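You operate a simulated robot arm through the tools that you are given. There is no shell and no other tool. Be economical: measure what you need, move in short steps, check, and stop when the job is done.

Carry out the task below with a simulated robot arm. There is one attempt and no reset: what you move stays moved.

TASK
Clamp the dusty disc, wipe it clean and move it to the grey tray.
Fine: Wipe with the grey pad and put it back.

It is judged by the outcome, as a careful person would: the job done as asked, and still so three seconds after it is handed in. It fails if anything else is knocked over, pushed out of place, dropped, spilled or broken.

THE ROBOT
A 6-joint arm with a two-finger parallel gripper, fixed in place. Base frame: the origin is at the foot of the arm, x ahead of it, y to its left, z up. Lengths are in mm, angles in rad, forces in N, time in s.
Its first joint turns from -1.152 to 1.152 rad. Payload 2.7 kg.
Tool frame: the origin (TCP) lies between the finger pads and is the grasp point; the fingertips stand 23 mm ahead of it; z points along the fingers, y is the line along which they close. The gripper opens to 94 mm. The fingers are 38 mm wide and 10 mm thick; the gripper's body (54 by 96 mm) begins 39 mm behind the TCP.
Orientation is told as [roll, pitch, yaw] about the base's x, y, z axes, in that order, counted from this pose: with the fingers straight down and closing along the base's y, the tool's x points along the base's -x, its y along +y and its z along -z.

THE INTERFACE
- The arm moves only by the tool apply_moves. Its argument "increments" is one flat list of numbers, 7 for each row, row after row: the shift along the tool's x, y, z in units of 200 mm (1.0 is 200 mm), then the turn, a rotation vector about the tool's x, y, z in units of 120 degrees (1.0 is 120 degrees), then the finger opening in mm, from 0 to 94. In form: [dx, dy, dz, wx, wy, wz, fingers, dx, dy, dz, wx, wy, wz, fingers, ...]. A call has 1 to 20 rows; each row is the pose to reach, as a shift and turn from the pose commanded when the call began, along the tool's axes at that moment. A call with a number of a shift or a turn outside -1 to 1 is refused whole. A row lasts 0.2 s, in which the tool goes at most 50 mm and 0.15 rad; a call with a longer step from one row to the next is refused whole, and so is a gripper value outside its range. A pose out of reach is approached as far as the arm can. The call stops where the force on the tool passes 70 N (or 10 N more than at its start, if that is more) or the arm is blocked; 0.2 s more then pass. The fingers move at their own pace (about 45 mm/s each) and stop on an object; they squeeze with about 32 N. The grip force told is the motor's: it shows also when the fingers shut on nothing. Time passes only in rows, and 0.2 s behind the last, so rows that repeat a pose let the fingers close. It gives the time, the measured TCP pose, the force on the tool (base axes), the opening and the grip force at its end, in the units of the frame above (readings bear some noise), and new pictures: "views" is both (left out), scene, wrist or none.
- Cameras (640 x 400 px; columns grow to the right, rows downward): "scene" is fixed at [51, -407.2, 1400.2]; the picture's right is [0.91, -0.42, 0.00], its down [-0.26, -0.57, -0.78] and it looks along [0.33, 0.71, -0.62] (base axes); focal length 311 px, centre (320, 200). "wrist" rides on the gripper at [-39, 0, -44] in the tool frame; the picture's right is [0.00, -1.00, 0.00], its down [0.97, 0.00, -0.24] and it looks along [0.24, 0.00, 0.97] (tool axes); focal length 218 px, centre (320, 200).
- locate(camera, pixels): for up to 12 pixels [column, row] of the newest picture of that camera ("zoom" is the newest enlarged one), the place [x, y, z] in the base frame of the surface seen there, good to about 2 mm, but the place of the scene camera against the robot may be out by one fixed shift of up to 25 mm in any direction. No time passes.
- inspect(camera, box): a new picture of the part [left, top, right, bottom] of that camera's present view, enlarged. No time passes.
- finish_job(): hands the job in; it is judged then, once.

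Work in short steps. Measure before you move; look again where a grasp or a placing could have gone wrong, and mend it. You have 80 turns and 120 pictures in all, the two below and enlarged ones among them. Open the gripper and draw the arm clear of the work before you hand the job in, unless the task says otherwise; then end with one line.

The tools are called after ">>>" as name(argument=value, ...) on one line, values as JSON. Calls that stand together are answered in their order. apply_moves: Moves the arm, as the interface text tells. Its arguments: {"type":"object","properties":{"increments":{"type":"array","items":{"type":"number"}},"views":{"type":"string","enum":["both","scene","wrist","none"]}},"required":["increments"]} The other tools are called the same way: locate (camera, pixels) gives the place of the surface under pixels of a picture; inspect (camera, box) takes an enlarged picture of a part of a camera's view; finish_job () hands the job in.

At the start:

```text
t: 0.0
position: [293.0, 154.9, 1090.1]
tool_rot: [0.0, -0.001, 0.0]
force: [-0.2, 0.1, 0.6]
opening: 94.0
grip_force: 0.0
```

scene: 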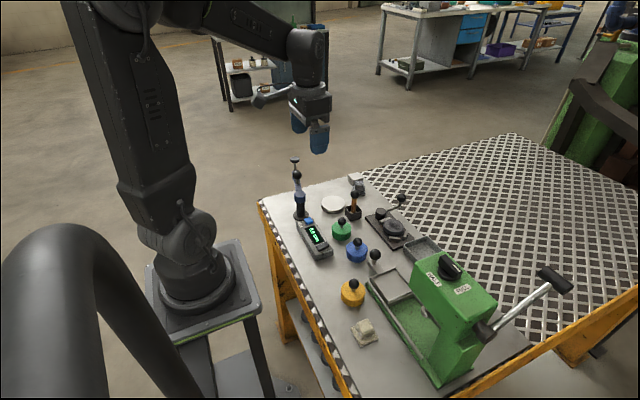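
wrist: 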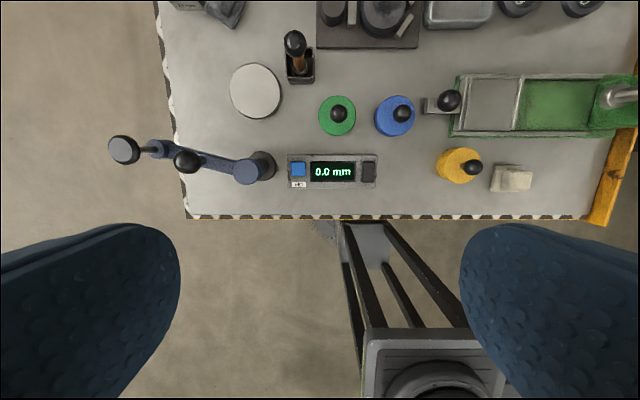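

I'll enlarge the bench in both views to identify the items.

>>> inspect(camera="scene", box=[250, 140, 450, 265])

>>> inspect(camera="scene", box=[320, 230, 580, 392])

>>> inspect(camera="wrist", box=[100, 0, 420, 200])

>>> inspect(camera="wrist", box=[320, 0, 640, 200])

```text
3.20 times, centred on (350, 202) of scene
```

zoom: 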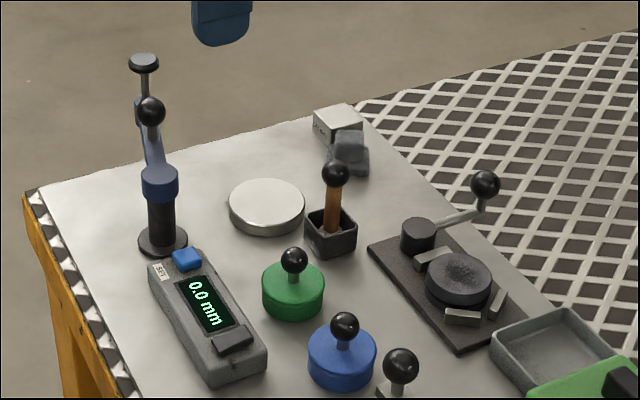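

```text
2.46 times, centred on (450, 311) of scene
```

zoom: 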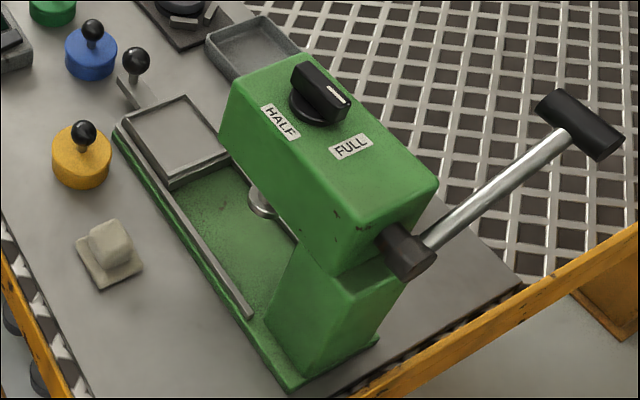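

```text
2.00 times, centred on (260, 100) of wrist
```

zoom: 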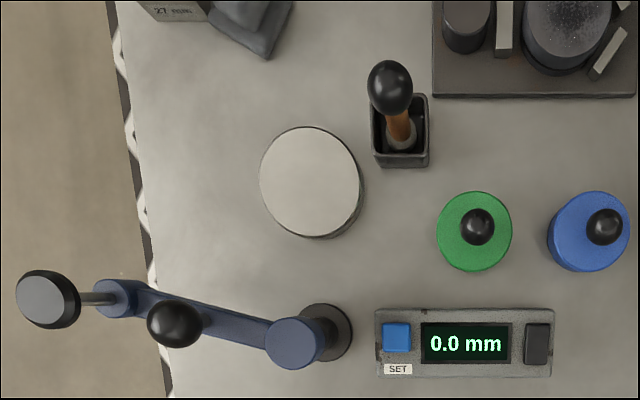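

```text
2.00 times, centred on (480, 100) of wrist
```

zoom: 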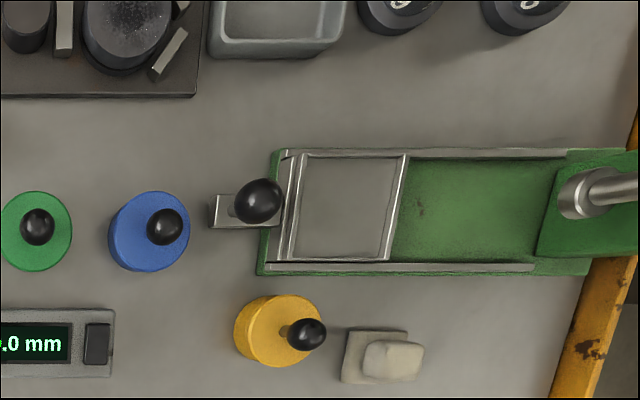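

>>> locate(camera="wrist", pixels=[[384, 5], [332, 10], [376, 45], [458, 10], [232, 8], [180, 3], [450, 100], [512, 180], [255, 92], [245, 170], [300, 65], [515, 5]])

>>> locate(camera="scene", pixels=[[393, 227], [402, 198], [381, 213], [420, 248], [359, 187], [355, 178], [364, 331], [374, 256], [403, 241], [390, 241], [404, 235], [333, 204]])

```text
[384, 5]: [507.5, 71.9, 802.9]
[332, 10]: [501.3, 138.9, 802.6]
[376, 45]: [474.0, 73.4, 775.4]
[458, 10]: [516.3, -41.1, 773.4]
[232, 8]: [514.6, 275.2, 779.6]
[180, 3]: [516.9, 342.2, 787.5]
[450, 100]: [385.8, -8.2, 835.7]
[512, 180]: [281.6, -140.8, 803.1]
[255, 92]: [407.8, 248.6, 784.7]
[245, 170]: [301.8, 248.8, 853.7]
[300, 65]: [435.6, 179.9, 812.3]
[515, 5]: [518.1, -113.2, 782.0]
```

```text
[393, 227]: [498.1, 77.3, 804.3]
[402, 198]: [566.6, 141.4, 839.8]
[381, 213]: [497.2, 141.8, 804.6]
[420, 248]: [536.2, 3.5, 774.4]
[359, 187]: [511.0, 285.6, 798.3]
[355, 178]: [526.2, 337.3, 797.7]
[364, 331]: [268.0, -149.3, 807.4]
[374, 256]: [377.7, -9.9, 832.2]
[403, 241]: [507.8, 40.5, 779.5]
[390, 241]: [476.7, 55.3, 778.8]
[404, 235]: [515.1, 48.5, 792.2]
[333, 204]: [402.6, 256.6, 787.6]
```

The located surface lies at z≈773, not the stated 300; I'll check against the base and floor.

>>> locate(camera="scene", pixels=[[240, 300], [160, 270], [250, 120], [318, 140], [195, 290], [320, 255], [290, 220], [250, 390]])

>>> apply_moves(increments=[-0.2, 0, 0, 0, 0, 0, 94, -0.4, -0.2, 0, 0, 0, 0, 94, -0.6, -0.4, 0, 0, 0, 0, 94, -0.8, -0.5, 0, 0, 0, 0, 94, -0.8, -0.5, 0, 0, 0, 0, 94])

```text
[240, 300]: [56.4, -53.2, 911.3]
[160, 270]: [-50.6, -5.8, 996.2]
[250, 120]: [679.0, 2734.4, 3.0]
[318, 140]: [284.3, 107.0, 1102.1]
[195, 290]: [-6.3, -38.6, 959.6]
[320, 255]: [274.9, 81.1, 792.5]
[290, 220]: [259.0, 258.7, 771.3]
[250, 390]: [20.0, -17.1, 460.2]
```

```text
refused: row 2 steps farther than a row can; nothing moved
```

The floor is at z≈0 and the arm stands on a pedestal, so I take the table at 773. Moving to view the fixture and test reach.

>>> apply_moves(increments=[-0.2, 0, 0, 0, 0, 0, 94, -0.4, -0.1, 0, 0, 0, 0, 94, -0.6, -0.2, 0, 0, 0, 0, 94, -0.7, -0.3, 0, 0, 0, 0, 94, -0.7, -0.3, 0, 0, 0, 0, 94])

```text
t: 1.2
position: [433.8, 95.1, 1088.0]
tool_rot: [0.0, 0.0, -0.001]
force: [0.4, -0.1, 1.5]
opening: 94.2
grip_force: 0.0
```

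scene: 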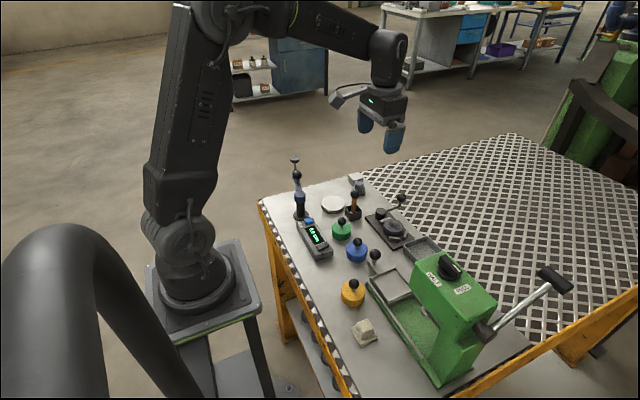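
wrist: 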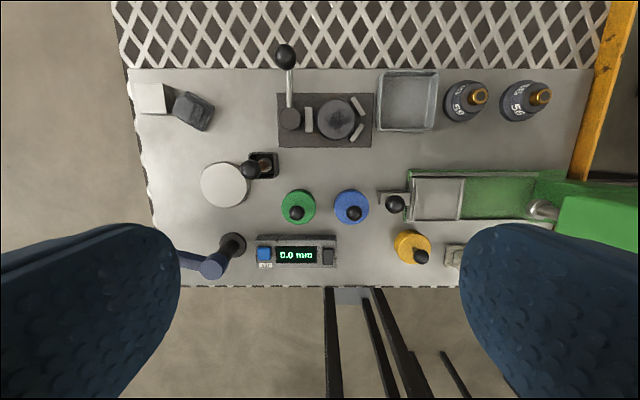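

>>> inspect(camera="wrist", box=[250, 30, 442, 150])

>>> locate(camera="wrist", pixels=[[285, 57], [290, 118], [336, 120], [309, 121], [357, 104], [357, 132], [280, 96], [372, 146], [407, 100], [383, 128], [434, 75], [193, 110]])

>>> inspect(camera="scene", box=[330, 165, 450, 265])

```text
3.33 times, centred on (346, 90) of wrist
```

zoom: 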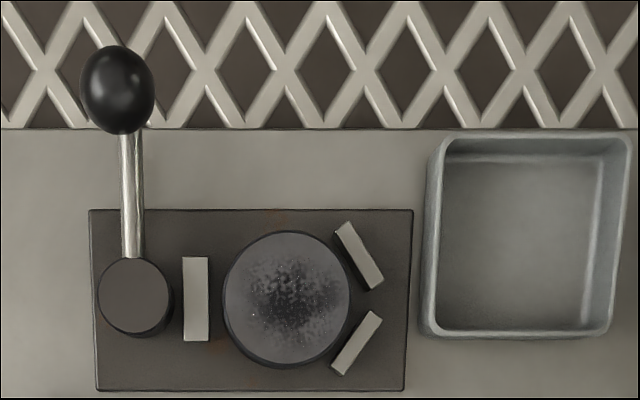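

```text
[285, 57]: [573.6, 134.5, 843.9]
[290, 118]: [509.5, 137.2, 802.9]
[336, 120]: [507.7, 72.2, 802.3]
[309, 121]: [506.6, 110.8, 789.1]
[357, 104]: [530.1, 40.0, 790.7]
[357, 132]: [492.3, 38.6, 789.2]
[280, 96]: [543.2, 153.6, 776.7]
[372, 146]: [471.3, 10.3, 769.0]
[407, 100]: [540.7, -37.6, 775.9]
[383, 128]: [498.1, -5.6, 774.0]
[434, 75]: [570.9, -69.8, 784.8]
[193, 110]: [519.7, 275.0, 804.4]
```

```text
4.00 times, centred on (390, 215) of scene
```

zoom: 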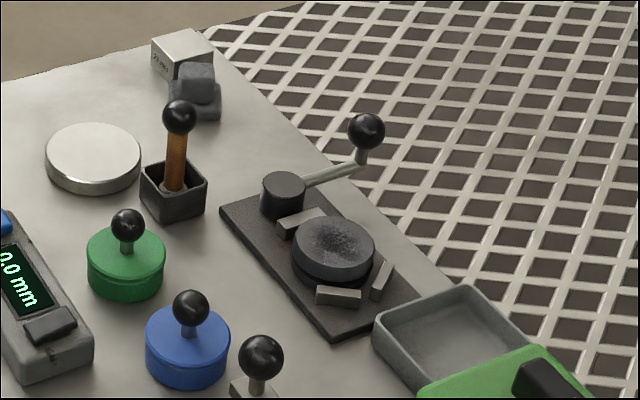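

Fixture: lever pivot at (509,137), ball at (573,134,844), open jaw by the disc at (508,72). I move above the ball and look.

>>> apply_moves(increments=[-0.14, 0.04, 0.14, 0, 0, 0, 60, -0.28, 0.08, 0.28, 0, 0, 0, 60, -0.42, 0.12, 0.42, 0, 0, 0, 60, -0.56, 0.16, 0.56, 0, 0, 0, 60, -0.7, 0.195, 0.7, 0, 0, 0, 60, -0.7, 0.195, 0.7, 0, 0, 0, 60])

>>> locate(camera="wrist", pixels=[[320, 200]])

```text
t: 2.6
position: [575.5, 135.9, 947.9]
tool_rot: [-0.001, -0.002, 0.0]
force: [0.2, -0.7, 0.6]
opening: 59.7
grip_force: 0.0
```

scene: 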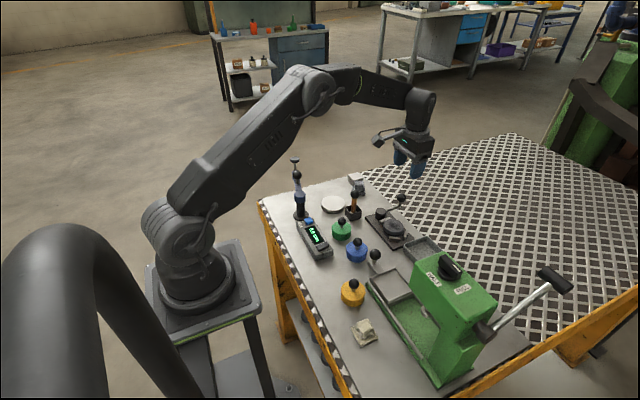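
wrist: 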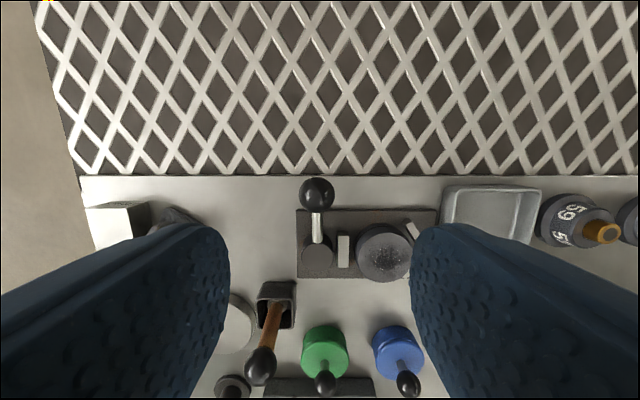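

```text
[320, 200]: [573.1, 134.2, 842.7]
```

>>> locate(camera="wrist", pixels=[[316, 190], [316, 182], [301, 193], [332, 193], [316, 208], [317, 218], [317, 238], [318, 252], [343, 250], [263, 352], [270, 310], [177, 215]])

>>> inspect(camera="wrist", box=[240, 165, 440, 290])

```text
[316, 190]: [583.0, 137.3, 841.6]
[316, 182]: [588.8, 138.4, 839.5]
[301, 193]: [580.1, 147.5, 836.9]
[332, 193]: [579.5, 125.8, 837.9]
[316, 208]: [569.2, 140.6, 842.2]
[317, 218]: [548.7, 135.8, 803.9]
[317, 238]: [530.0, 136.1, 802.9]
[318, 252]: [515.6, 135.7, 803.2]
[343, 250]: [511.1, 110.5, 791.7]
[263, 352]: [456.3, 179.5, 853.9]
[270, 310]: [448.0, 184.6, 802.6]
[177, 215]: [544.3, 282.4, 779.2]
```

```text
3.20 times, centred on (340, 228) of wrist
```

zoom: 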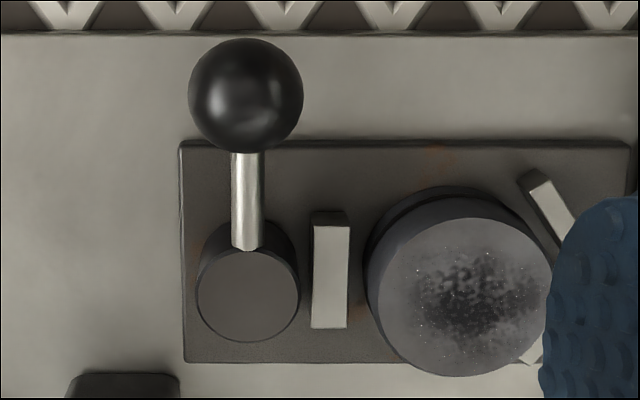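

Ball centre ≈(578,136.5,832). Descend to z≈835 and close.

>>> apply_moves(increments=[-0.02, 0.007, 0.2, 0, 0, 0, 60, -0.02, 0.007, 0.4, 0, 0, 0, 60, -0.02, 0.007, 0.5, 0, 0, 0, 60, -0.02, 0.007, 0.57, 0, 0, 0, 60, -0.02, 0.007, 0.57, 0, 0, 0, 40, -0.02, 0.007, 0.57, 0, 0, 0, 15, -0.02, 0.007, 0.57, 0, 0, 0, 15, -0.02, 0.007, 0.57, 0, 0, 0, 15])

```text
t: 4.4
position: [578.0, 136.2, 835.0]
tool_rot: [0.003, 0.001, 0.0]
force: [1.0, 10.9, -5.0]
opening: 27.5
grip_force: 45.1
```

scene: 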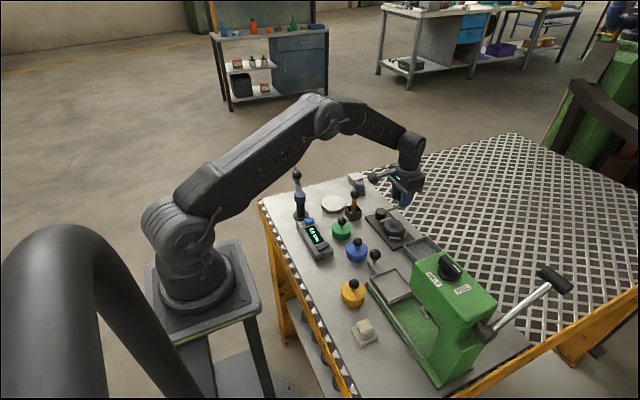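
wrist: 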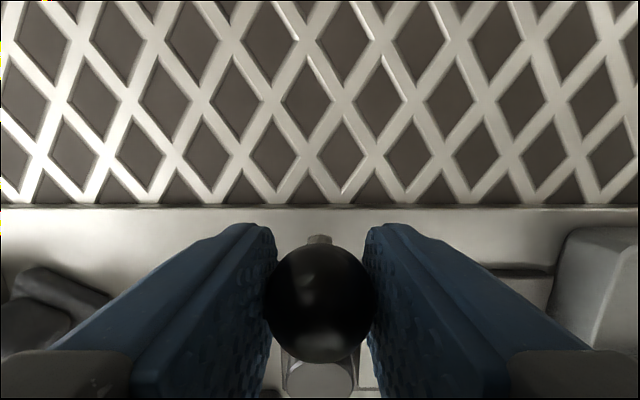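

Ball is held (27.5 mm). Swing it counter-clockwise (toward +y, away from the disc) by 22° as a test.

>>> apply_moves(increments=[0.0033, 0.0473, 0, 0, 0, -0.0667, 15, 0.0132, 0.0937, 0, 0, 0, -0.1333, 15, 0.0248, 0.1274, 0, 0, 0, -0.1833, 15, 0.0248, 0.1274, 0, 0, 0, -0.1833, 15])

```text
t: 5.4
position: [571.5, 160.0, 835.1]
tool_rot: [-0.001, 0.0, 0.386]
force: [8.9, -3.4, -7.1]
opening: 27.5
grip_force: 45.0
```

scene: 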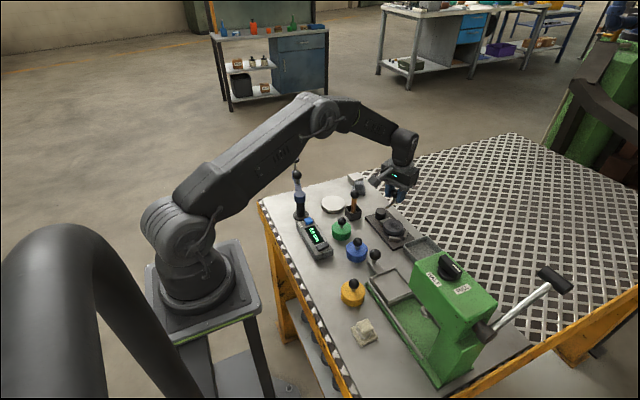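
wrist: 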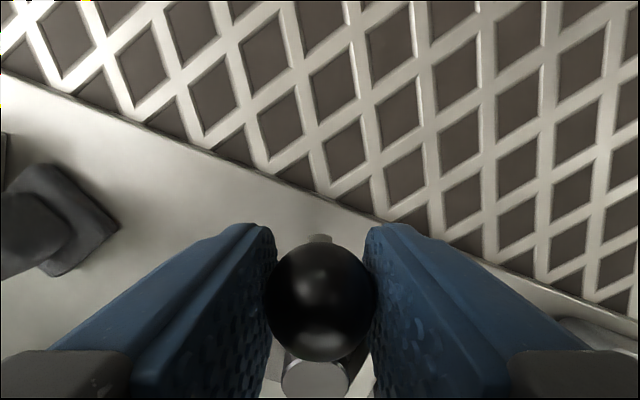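

>>> inspect(camera="scene", box=[350, 185, 430, 265])

```text
5.00 times, centred on (390, 225) of scene
```

zoom: 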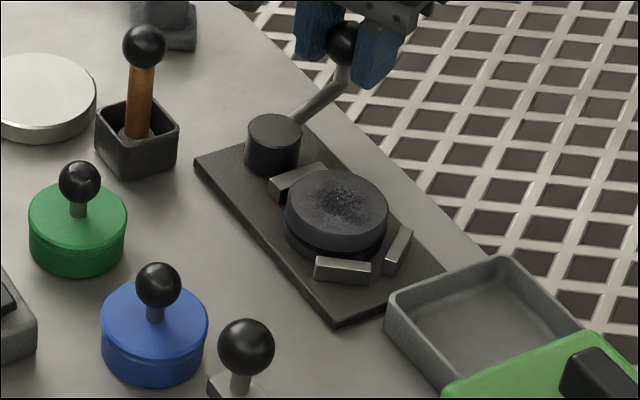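

>>> apply_moves(increments=[0.0033, 0.0473, 0, 0, 0, -0.0667, 15, 0.0132, 0.0937, 0, 0, 0, -0.1333, 15, 0.0294, 0.1383, 0, 0, 0, -0.2, 15, 0.0517, 0.1802, 0, 0, 0, -0.2667, 15, 0.0721, 0.2093, 0, 0, 0, -0.3167, 15, 0.0721, 0.2093, 0, 0, 0, -0.3167, 15], views="wrist")

>>> inspect(camera="scene", box=[350, 185, 430, 265])

```text
t: 6.8
position: [543.3, 194.1, 834.9]
tool_rot: [-0.001, -0.002, 1.048]
force: [10.1, 11.6, -14.0]
opening: 27.5
grip_force: 45.1
```

wrist: 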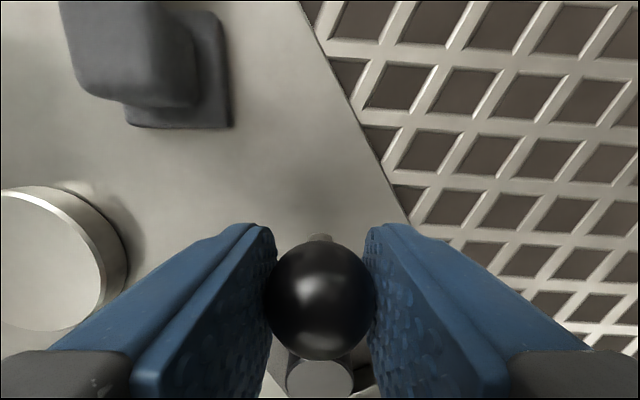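

```text
5.00 times, centred on (390, 225) of scene
```

zoom: 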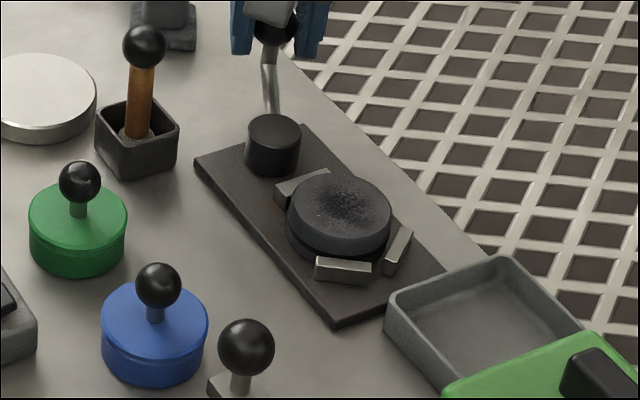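

The jaw advances against the disc. Continue another 30° watching the force.

>>> apply_moves(increments=[0.0033, 0.0473, 0, 0, 0, -0.0667, 15, 0.0132, 0.0937, 0, 0, 0, -0.1333, 15, 0.0294, 0.1383, 0, 0, 0, -0.2, 15, 0.0456, 0.17, 0, 0, 0, -0.25, 15, 0.0456, 0.17, 0, 0, 0, -0.25, 15], views="wrist")

>>> inspect(camera="scene", box=[350, 185, 430, 265])

```text
t: 7.9
position: [521.2, 199.1, 840.2]
tool_rot: [-0.037, -0.009, 1.568]
force: [24.5, 1.0, -16.9]
opening: 27.3
grip_force: 44.8
stopped in row 5: the force on the tool passed its limit (the readings are from after the stop); the commanded pose is now the measured one
```

wrist: 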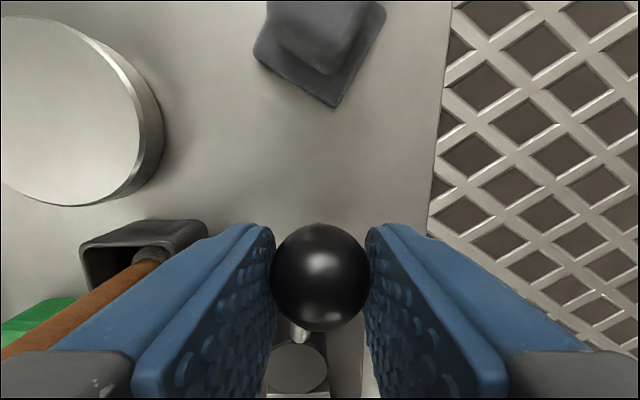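

```text
5.00 times, centred on (390, 225) of scene
```

zoom: 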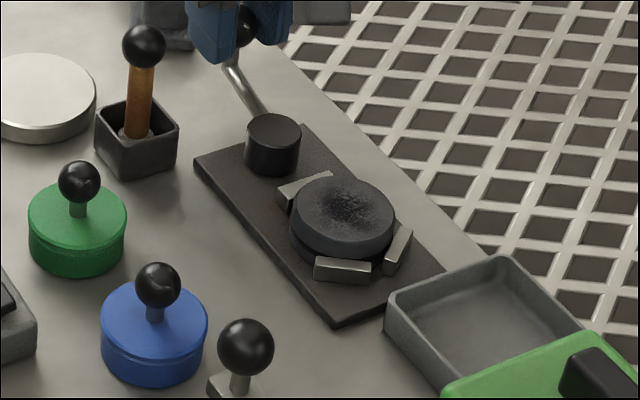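

Force limit reached with lever at ~80°. Release the ball and look at whether the lever stays.

>>> apply_moves(increments=[0, 0, 0, 0, 0, 0, 48, 0, 0, 0, 0, 0, 0, 48, 0, 0, -0.2, 0, 0, 0, 48, 0, 0, -0.4, 0, 0, 0, 48, 0, 0, -0.6, 0, 0, 0, 48, 0, 0, -0.6, 0, 0, 0, 48])

>>> inspect(camera="scene", box=[350, 185, 430, 265])

>>> inspect(camera="wrist", box=[230, 200, 430, 400])

```text
t: 9.3
position: [514.6, 197.1, 961.3]
tool_rot: [-0.028, -0.008, 1.569]
force: [1.1, 0.4, 0.3]
opening: 47.9
grip_force: 0.0
```

scene: 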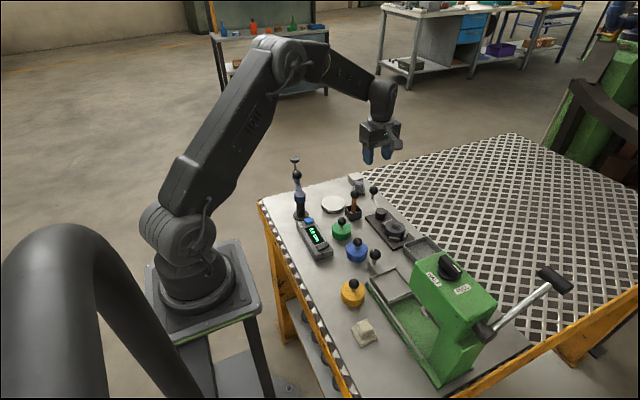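
wrist: 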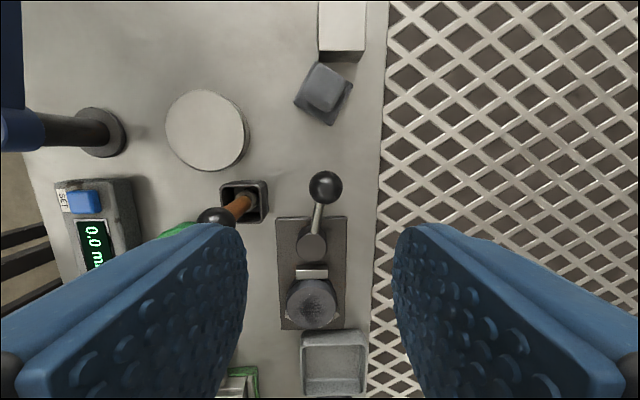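

```text
5.00 times, centred on (390, 225) of scene
```

zoom: 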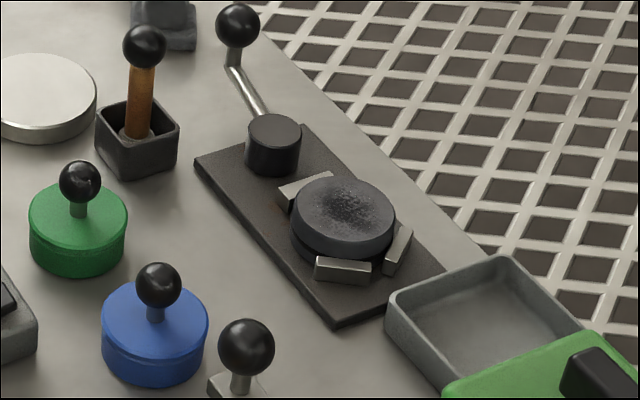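

```text
2.00 times, centred on (330, 300) of wrist
```

zoom: 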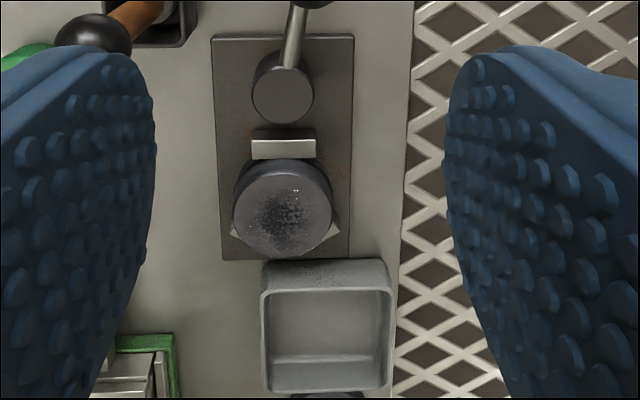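

>>> locate(camera="wrist", pixels=[[325, 187], [316, 215], [312, 243], [312, 272], [312, 303], [285, 305], [324, 90], [340, 120], [318, 117], [300, 95], [322, 68], [349, 88]])

>>> inspect(camera="wrist", box=[280, 40, 380, 140])

```text
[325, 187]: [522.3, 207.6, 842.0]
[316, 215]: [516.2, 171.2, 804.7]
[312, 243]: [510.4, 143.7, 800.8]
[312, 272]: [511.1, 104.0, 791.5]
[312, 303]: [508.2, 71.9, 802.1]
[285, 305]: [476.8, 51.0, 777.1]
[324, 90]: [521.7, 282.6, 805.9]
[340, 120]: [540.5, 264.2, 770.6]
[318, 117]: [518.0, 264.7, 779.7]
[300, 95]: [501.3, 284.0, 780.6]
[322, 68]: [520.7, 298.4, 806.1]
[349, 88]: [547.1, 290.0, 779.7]
```

```text
4.00 times, centred on (330, 90) of wrist
```

zoom: 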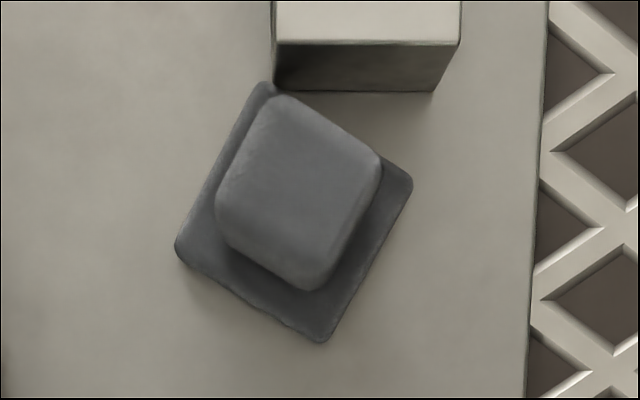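

Pad's knob sits by a gauge block. Measure knob and block corners for the grip.

>>> locate(camera="zoom", pixels=[[280, 100], [373, 160], [308, 283], [222, 210], [270, 88], [405, 182], [320, 336], [180, 248], [280, 30], [455, 30], [278, 85], [430, 88]])

>>> inspect(camera="scene", box=[330, 160, 390, 210])

```text
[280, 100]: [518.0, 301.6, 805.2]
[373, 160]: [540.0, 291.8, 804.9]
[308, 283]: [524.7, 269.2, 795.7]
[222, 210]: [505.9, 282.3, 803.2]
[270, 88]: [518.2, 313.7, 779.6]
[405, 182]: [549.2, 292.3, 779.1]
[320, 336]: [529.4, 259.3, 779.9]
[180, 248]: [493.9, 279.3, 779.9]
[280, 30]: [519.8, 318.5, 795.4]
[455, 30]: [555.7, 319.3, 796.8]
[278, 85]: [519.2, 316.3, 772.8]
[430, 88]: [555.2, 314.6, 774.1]
```

```text
8.00 times, centred on (360, 185) of scene
```

zoom: 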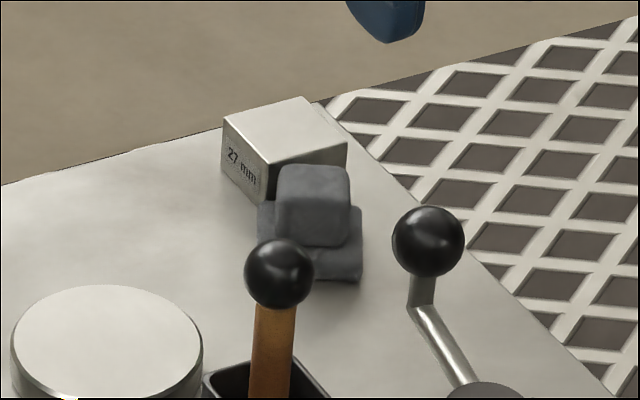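

Knob centre ≈(522.5,286), top 806, edges at −34°/56°. Move above it with yaw 56° and tilt corrected, opening 52.

>>> apply_moves(increments=[-0.1, -0.005, 0, -0.001, -0.003, 0.07, 52, -0.2, -0.01, 0, -0.002, -0.006, 0.14, 52, -0.3, -0.015, 0, -0.003, -0.009, 0.21, 52, -0.42, -0.022, 0, -0.0038, -0.0134, 0.28, 52, -0.42, -0.022, 0, -0.0038, -0.0134, 0.283, 52, -0.42, -0.022, 0, -0.0038, -0.0134, 0.283, 52], views="wrist")

```text
t: 10.7
position: [520.7, 282.4, 962.4]
tool_rot: [-0.006, -0.046, 0.974]
force: [-0.5, 0.7, -0.3]
opening: 52.0
grip_force: 0.2
```

wrist: 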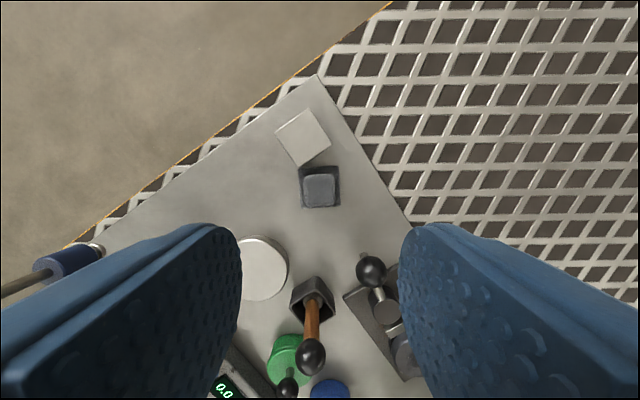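

>>> apply_moves(increments=[0, 0, 0, -0.003, 0.022, 0, 52, 0, 0, 0, -0.003, 0.022, 0, 52], views="wrist")

>>> locate(camera="wrist", pixels=[[320, 190], [305, 176], [336, 176], [336, 204], [305, 204], [300, 140]])

>>> inspect(camera="wrist", box=[270, 100, 370, 220])

```text
t: 11.3
position: [520.3, 281.9, 963.0]
tool_rot: [0.001, -0.001, 0.976]
force: [-0.1, -0.4, 0.1]
opening: 51.9
grip_force: 0.1
```

wrist: 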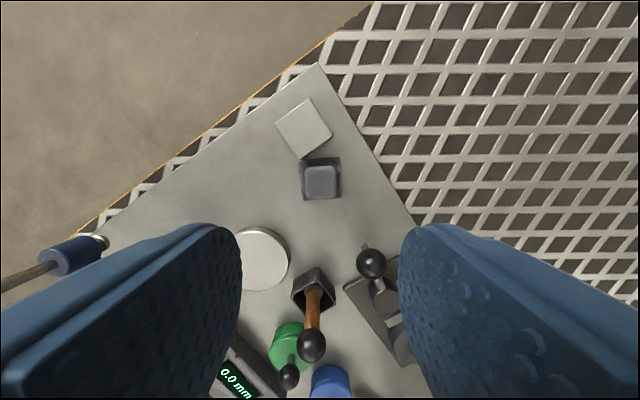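

```text
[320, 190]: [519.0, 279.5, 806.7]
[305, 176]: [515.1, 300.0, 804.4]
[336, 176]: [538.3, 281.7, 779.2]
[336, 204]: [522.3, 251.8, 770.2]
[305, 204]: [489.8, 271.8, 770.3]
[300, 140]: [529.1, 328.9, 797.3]
```

```text
3.33 times, centred on (320, 160) of wrist
```

zoom: 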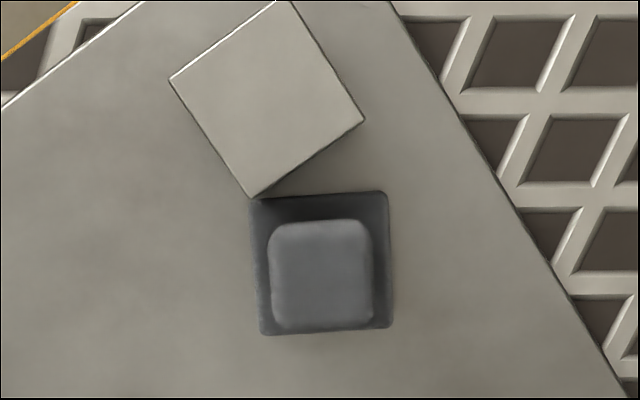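

Knob is aligned with the fingers. Descend to z≈809 and close.

>>> apply_moves(increments=[0, 0, 0.2, 0, 0, 0, 52, 0, 0, 0.4, 0, 0, 0, 52, 0, 0, 0.55, 0, 0, 0, 52, 0, 0, 0.68, 0, 0, 0, 52, 0, 0, 0.765, 0, 0, 0, 52, 0, 0, 0.765, 0, 0, 0, 52], views="both")

>>> inspect(camera="scene", box=[330, 150, 400, 210])

```text
t: 12.7
position: [520.2, 281.5, 810.6]
tool_rot: [0.002, -0.002, 0.976]
force: [0.4, -0.5, -1.1]
opening: 52.3
grip_force: 0.2
```

scene: 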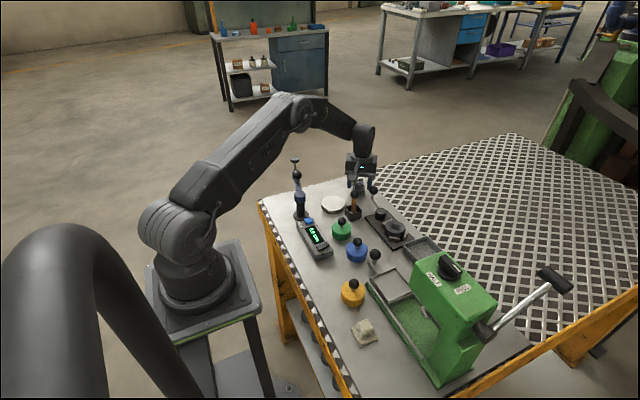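
wrist: 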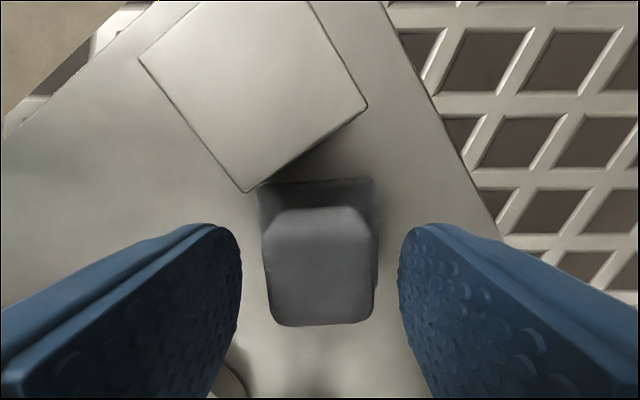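

```text
6.67 times, centred on (365, 180) of scene
```

zoom: 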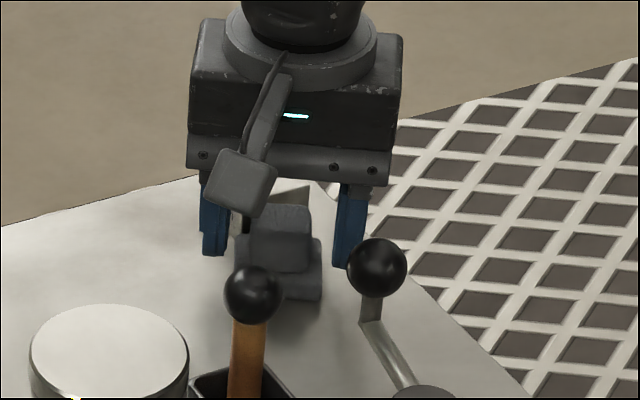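

>>> apply_moves(increments=[0, 0, 0.005, 0, 0, 0, 40, 0, 0, 0.005, 0, 0, 0, 20, 0, 0, 0.005, 0, 0, 0, 12, 0, 0, 0.005, 0, 0, 0, 12, 0, 0, -0.1, 0, 0, 0, 12, 0, 0, -0.3, 0, 0, 0, 12, 0, 0, -0.5, 0, 0, 0, 12, 0, 0, -0.5, 0, 0, 0, 12])

>>> inspect(camera="scene", box=[325, 120, 405, 200])

```text
t: 14.5
position: [520.2, 280.2, 909.5]
tool_rot: [0.001, 0.001, 0.976]
force: [0.2, 0.9, -1.4]
opening: 29.5
grip_force: 32.2
```

scene: 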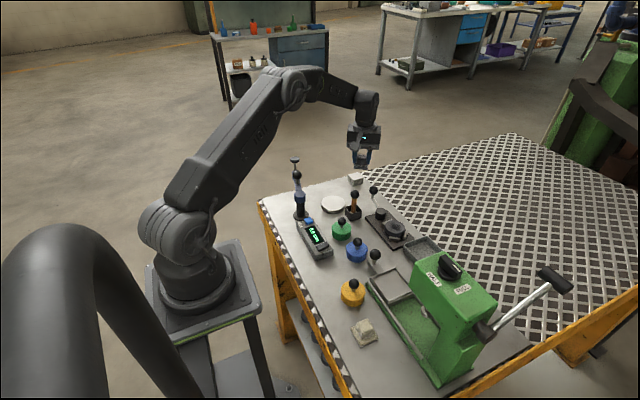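
wrist: 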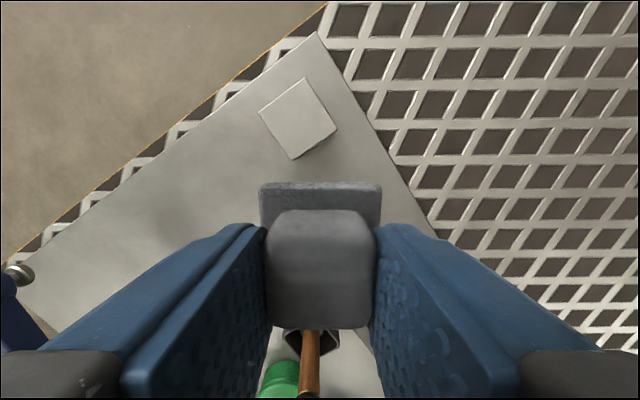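

```text
5.00 times, centred on (365, 160) of scene
```

zoom: 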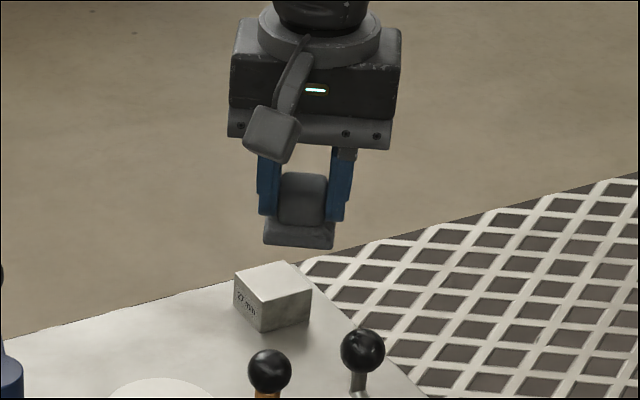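

Pad is held (29.5 mm). Carry it above the disc.

>>> apply_moves(increments=[0.187, -0.109, 0, 0, 0, 0, 12, 0.374, -0.217, 0, 0, 0, 0, 12, 0.562, -0.326, 0, 0, 0, 0, 12, 0.749, -0.434, 0, 0, 0, 0, 12, 0.936, -0.543, 0, 0, 0, 0, 12, 0.936, -0.543, 0, 0, 0, 0, 12])

>>> inspect(camera="scene", box=[350, 165, 450, 265])

```text
t: 15.9
position: [504.8, 66.1, 909.3]
tool_rot: [0.003, 0.001, 0.976]
force: [-1.0, 0.8, -0.5]
opening: 29.2
grip_force: 32.4
```

scene: 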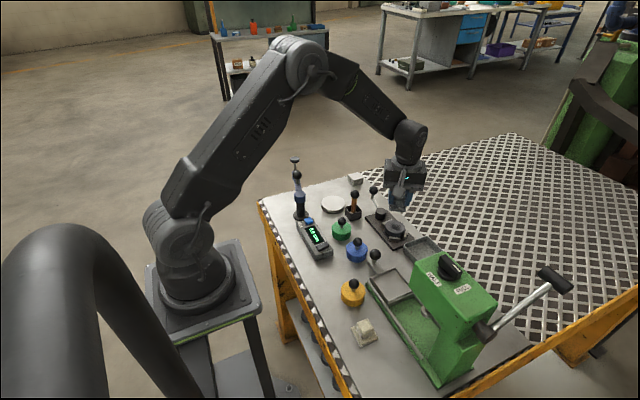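
wrist: 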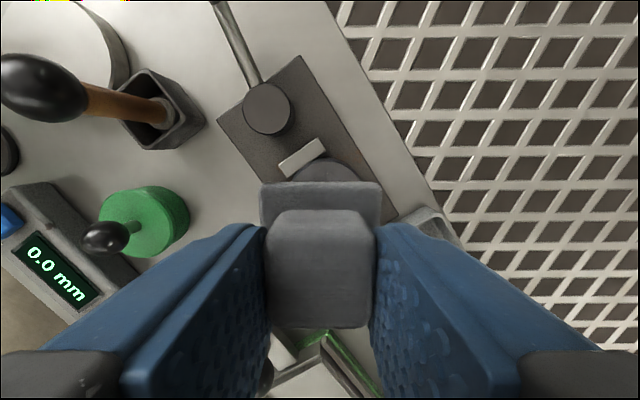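

```text
4.00 times, centred on (400, 215) of scene
```

zoom: 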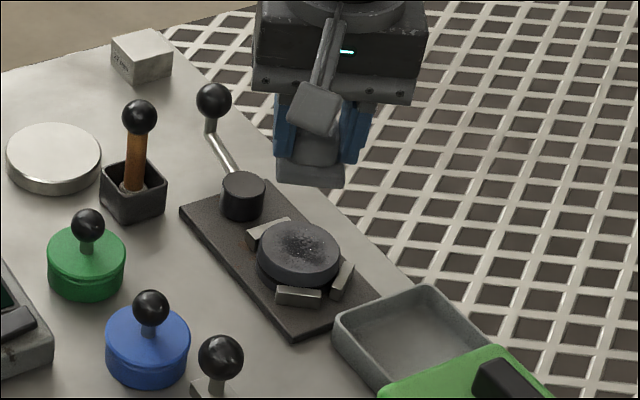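

Descend in steps to contact (expected z≈838).

>>> apply_moves(increments=[0, 0, 0.2, 0, 0, 0, 12, 0, 0, 0.3, 0, 0, 0, 12, 0, 0, 0.34, 0, 0, 0, 12, 0, 0, 0.352, 0, 0, 0, 12, 0, 0, 0.352, 0, 0, 0, 12], views="scene")

>>> inspect(camera="scene", box=[350, 185, 430, 265])

```text
t: 17.1
position: [504.5, 66.1, 840.9]
tool_rot: [-0.001, 0.0, 0.976]
force: [-11.1, -6.2, 31.3]
opening: 29.6
grip_force: 32.1
```

scene: 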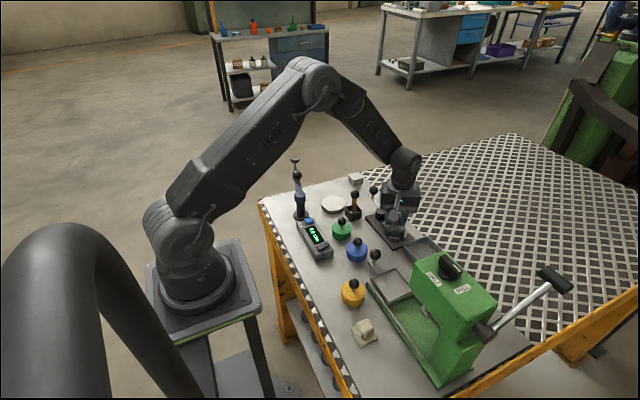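

```text
5.00 times, centred on (390, 225) of scene
```

zoom: 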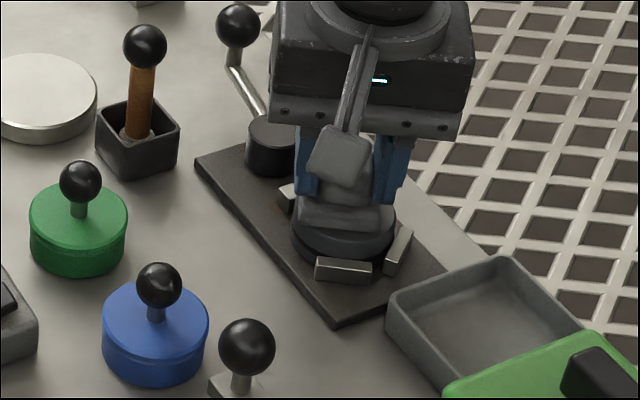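

Contact with 31 N. Ease slightly and wipe with back-and-forth strokes over the whole face.

>>> apply_moves(increments=[0, 0, -0.004, 0, 0, 0, 12, 0.06, 0, -0.004, 0, 0, 0, 12, 0.06, 0.05, -0.004, 0, 0, 0, 12, 0, 0.07, -0.004, 0, 0, 0, 12, -0.06, 0.05, -0.004, 0, 0, 0, 12, -0.075, 0, -0.004, 0, 0, 0, 12, -0.06, -0.05, -0.004, 0, 0, 0, 12, 0, -0.07, -0.004, 0, 0, 0, 12, 0.06, -0.05, -0.004, 0, 0, 0, 12, 0.07, 0, -0.004, 0, 0, 0, 12, 0, 0, -0.004, 0, 0, 0, 12, -0.07, 0, -0.004, 0, 0, 0, 12, 0, 0, -0.004, 0, 0, 0, 12, 0, 0.07, -0.004, 0, 0, 0, 12, 0, 0, -0.004, 0, 0, 0, 12, 0, -0.07, -0.004, 0, 0, 0, 12, 0, 0, -0.004, 0, 0, 0, 12], views="scene")

>>> inspect(camera="scene", box=[350, 185, 430, 265])

```text
t: 20.7
position: [505.5, 67.0, 839.9]
tool_rot: [-0.002, -0.003, 0.976]
force: [6.8, -5.4, 17.9]
opening: 29.3
grip_force: 31.6
```

scene: 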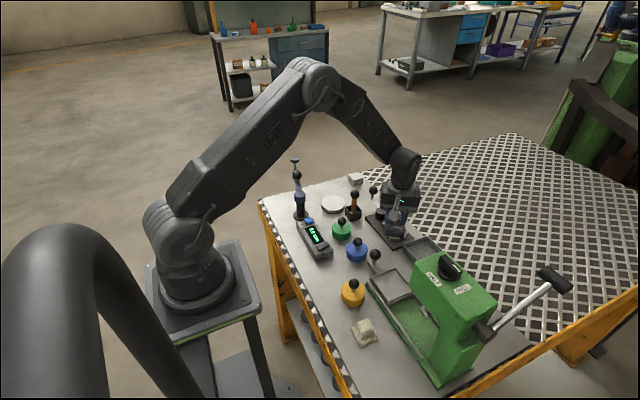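

```text
5.00 times, centred on (390, 225) of scene
```

zoom: 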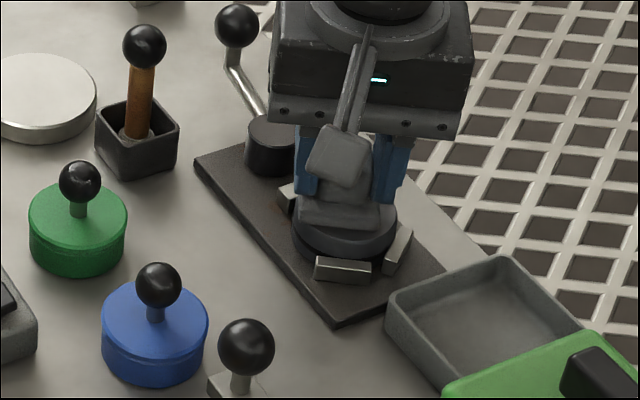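

Disc held still. Lift the pad and look at the face.

>>> apply_moves(increments=[0, 0, -0.1, 0, 0, 0, 12, 0, 0, -0.3, 0, 0, 0, 12, 0, 0, -0.35, 0, 0, 0, 12, 0, 0, -0.35, 0, 0, 0, 12], views="scene")

>>> inspect(camera="scene", box=[370, 205, 420, 245])

```text
t: 21.7
position: [504.8, 66.9, 910.2]
tool_rot: [0.001, 0.001, 0.977]
force: [-0.4, -0.1, -0.4]
opening: 29.2
grip_force: 31.6
```

scene: 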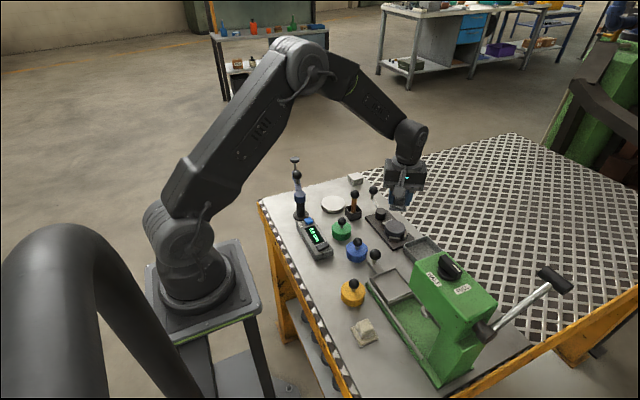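

```text
10.00 times, centred on (395, 225) of scene
```

zoom: 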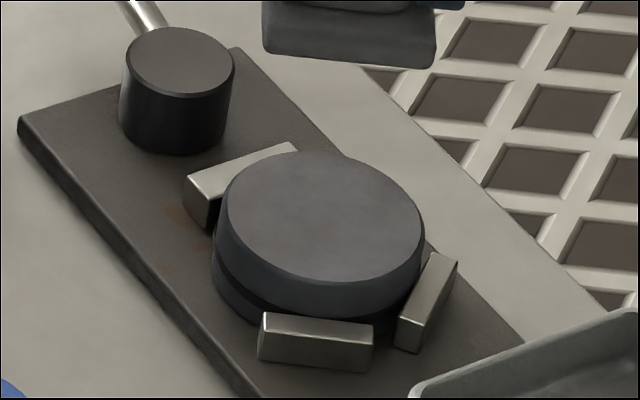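

Face is clean and the disc stayed clamped. Carry the pad back over its spot.

>>> apply_moves(increments=[-0.187, 0.109, 0, 0, 0, 0, 12, -0.374, 0.217, 0, 0, 0, 0, 12, -0.562, 0.326, 0, 0, 0, 0, 12, -0.749, 0.434, 0, 0, 0, 0, 12, -0.936, 0.543, 0, 0, 0, 0, 12, -0.936, 0.543, 0, 0, 0, 0, 12], views="wrist")

```text
t: 23.1
position: [519.6, 284.9, 909.9]
tool_rot: [0.001, 0.0, 0.975]
force: [1.1, 0.3, -0.4]
opening: 29.2
grip_force: 32.0
```

wrist: 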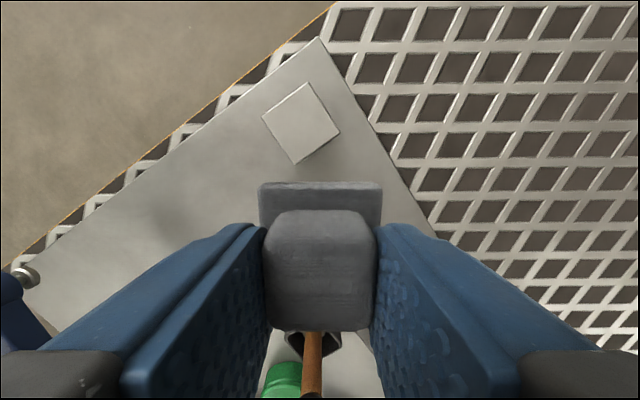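

The block's image shift (+3.5,+4.5 px) shows I'm ~4 mm off in +y; correct that, then lower.

>>> apply_moves(increments=[0.0155, -0.012, 0, 0, 0, 0, 12, 0.0155, -0.012, 0.15, 0, 0, 0, 12, 0.0155, -0.012, 0.3, 0, 0, 0, 12, 0.0155, -0.012, 0.42, 0, 0, 0, 12, 0.0155, -0.012, 0.47, 0, 0, 0, 12, 0.0155, -0.012, 0.47, 0, 0, 0, 12])

>>> inspect(camera="scene", box=[330, 150, 400, 210])

```text
t: 24.5
position: [519.7, 280.4, 814.7]
tool_rot: [0.003, -0.001, 0.975]
force: [0.8, 0.2, -0.1]
opening: 29.2
grip_force: 31.5
```

scene: 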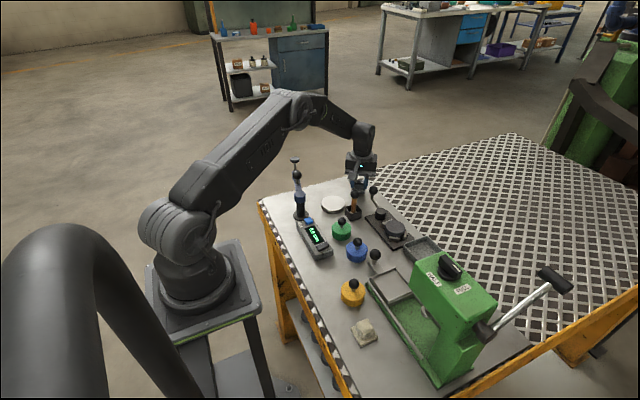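
wrist: 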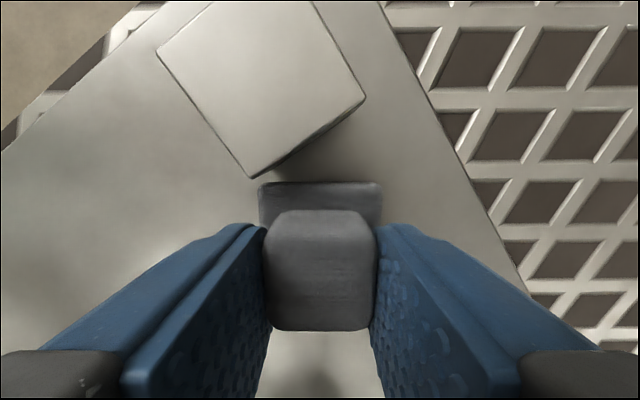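

```text
6.67 times, centred on (365, 180) of scene
```

zoom: 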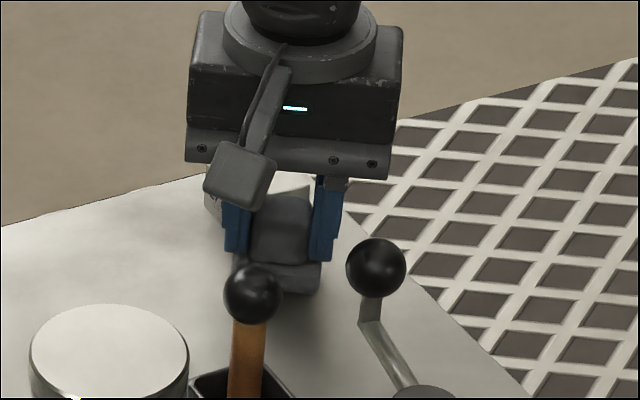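

>>> apply_moves(increments=[0, 0, 0.015, 0, 0, 0, 12, 0, 0, 0.024, 0, 0, 0, 12, 0, 0, 0.024, 0, 0, 0, 12, 0, 0, 0.024, 0, 0, 0, 40, 0, 0, 0.024, 0, 0, 0, 50, 0, 0, 0.024, 0, 0, 0, 50, 0, 0, -0.15, 0, 0, 0, 50, 0, 0, -0.4, 0, 0, 0, 50, 0, 0, -0.6, 0, 0, 0, 50, 0, 0, -0.75, 0, 0, 0, 50, 0, 0, -0.75, 0, 0, 0, 50])

>>> inspect(camera="scene", box=[330, 160, 390, 210])

>>> locate(camera="wrist", pixels=[[320, 188], [308, 134]])

```text
t: 26.9
position: [519.3, 278.6, 965.6]
tool_rot: [0.001, 0.002, 0.977]
force: [1.0, -0.3, -0.2]
opening: 50.2
grip_force: 0.1
```

scene: 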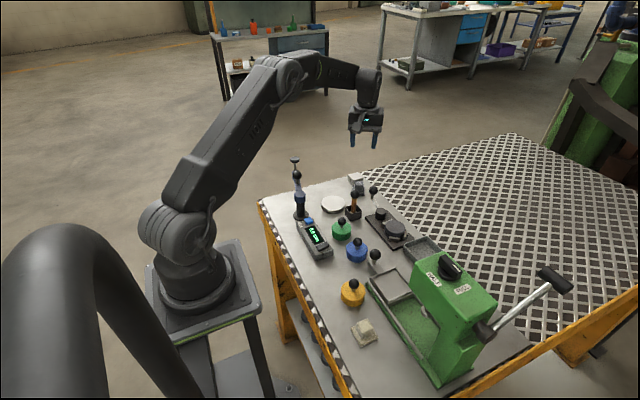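
wrist: 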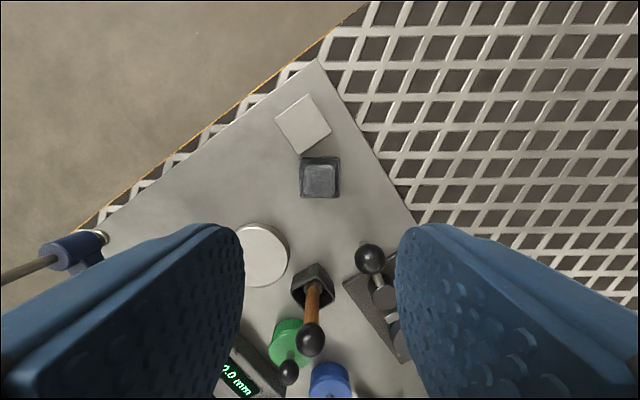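

```text
8.00 times, centred on (360, 185) of scene
```

zoom: 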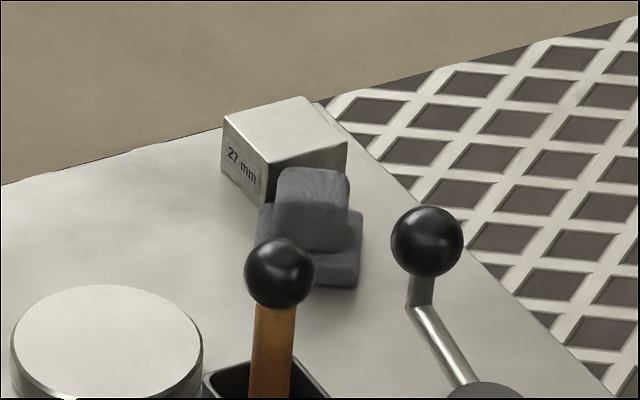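

```text
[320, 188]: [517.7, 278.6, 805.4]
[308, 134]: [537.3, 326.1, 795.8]
```

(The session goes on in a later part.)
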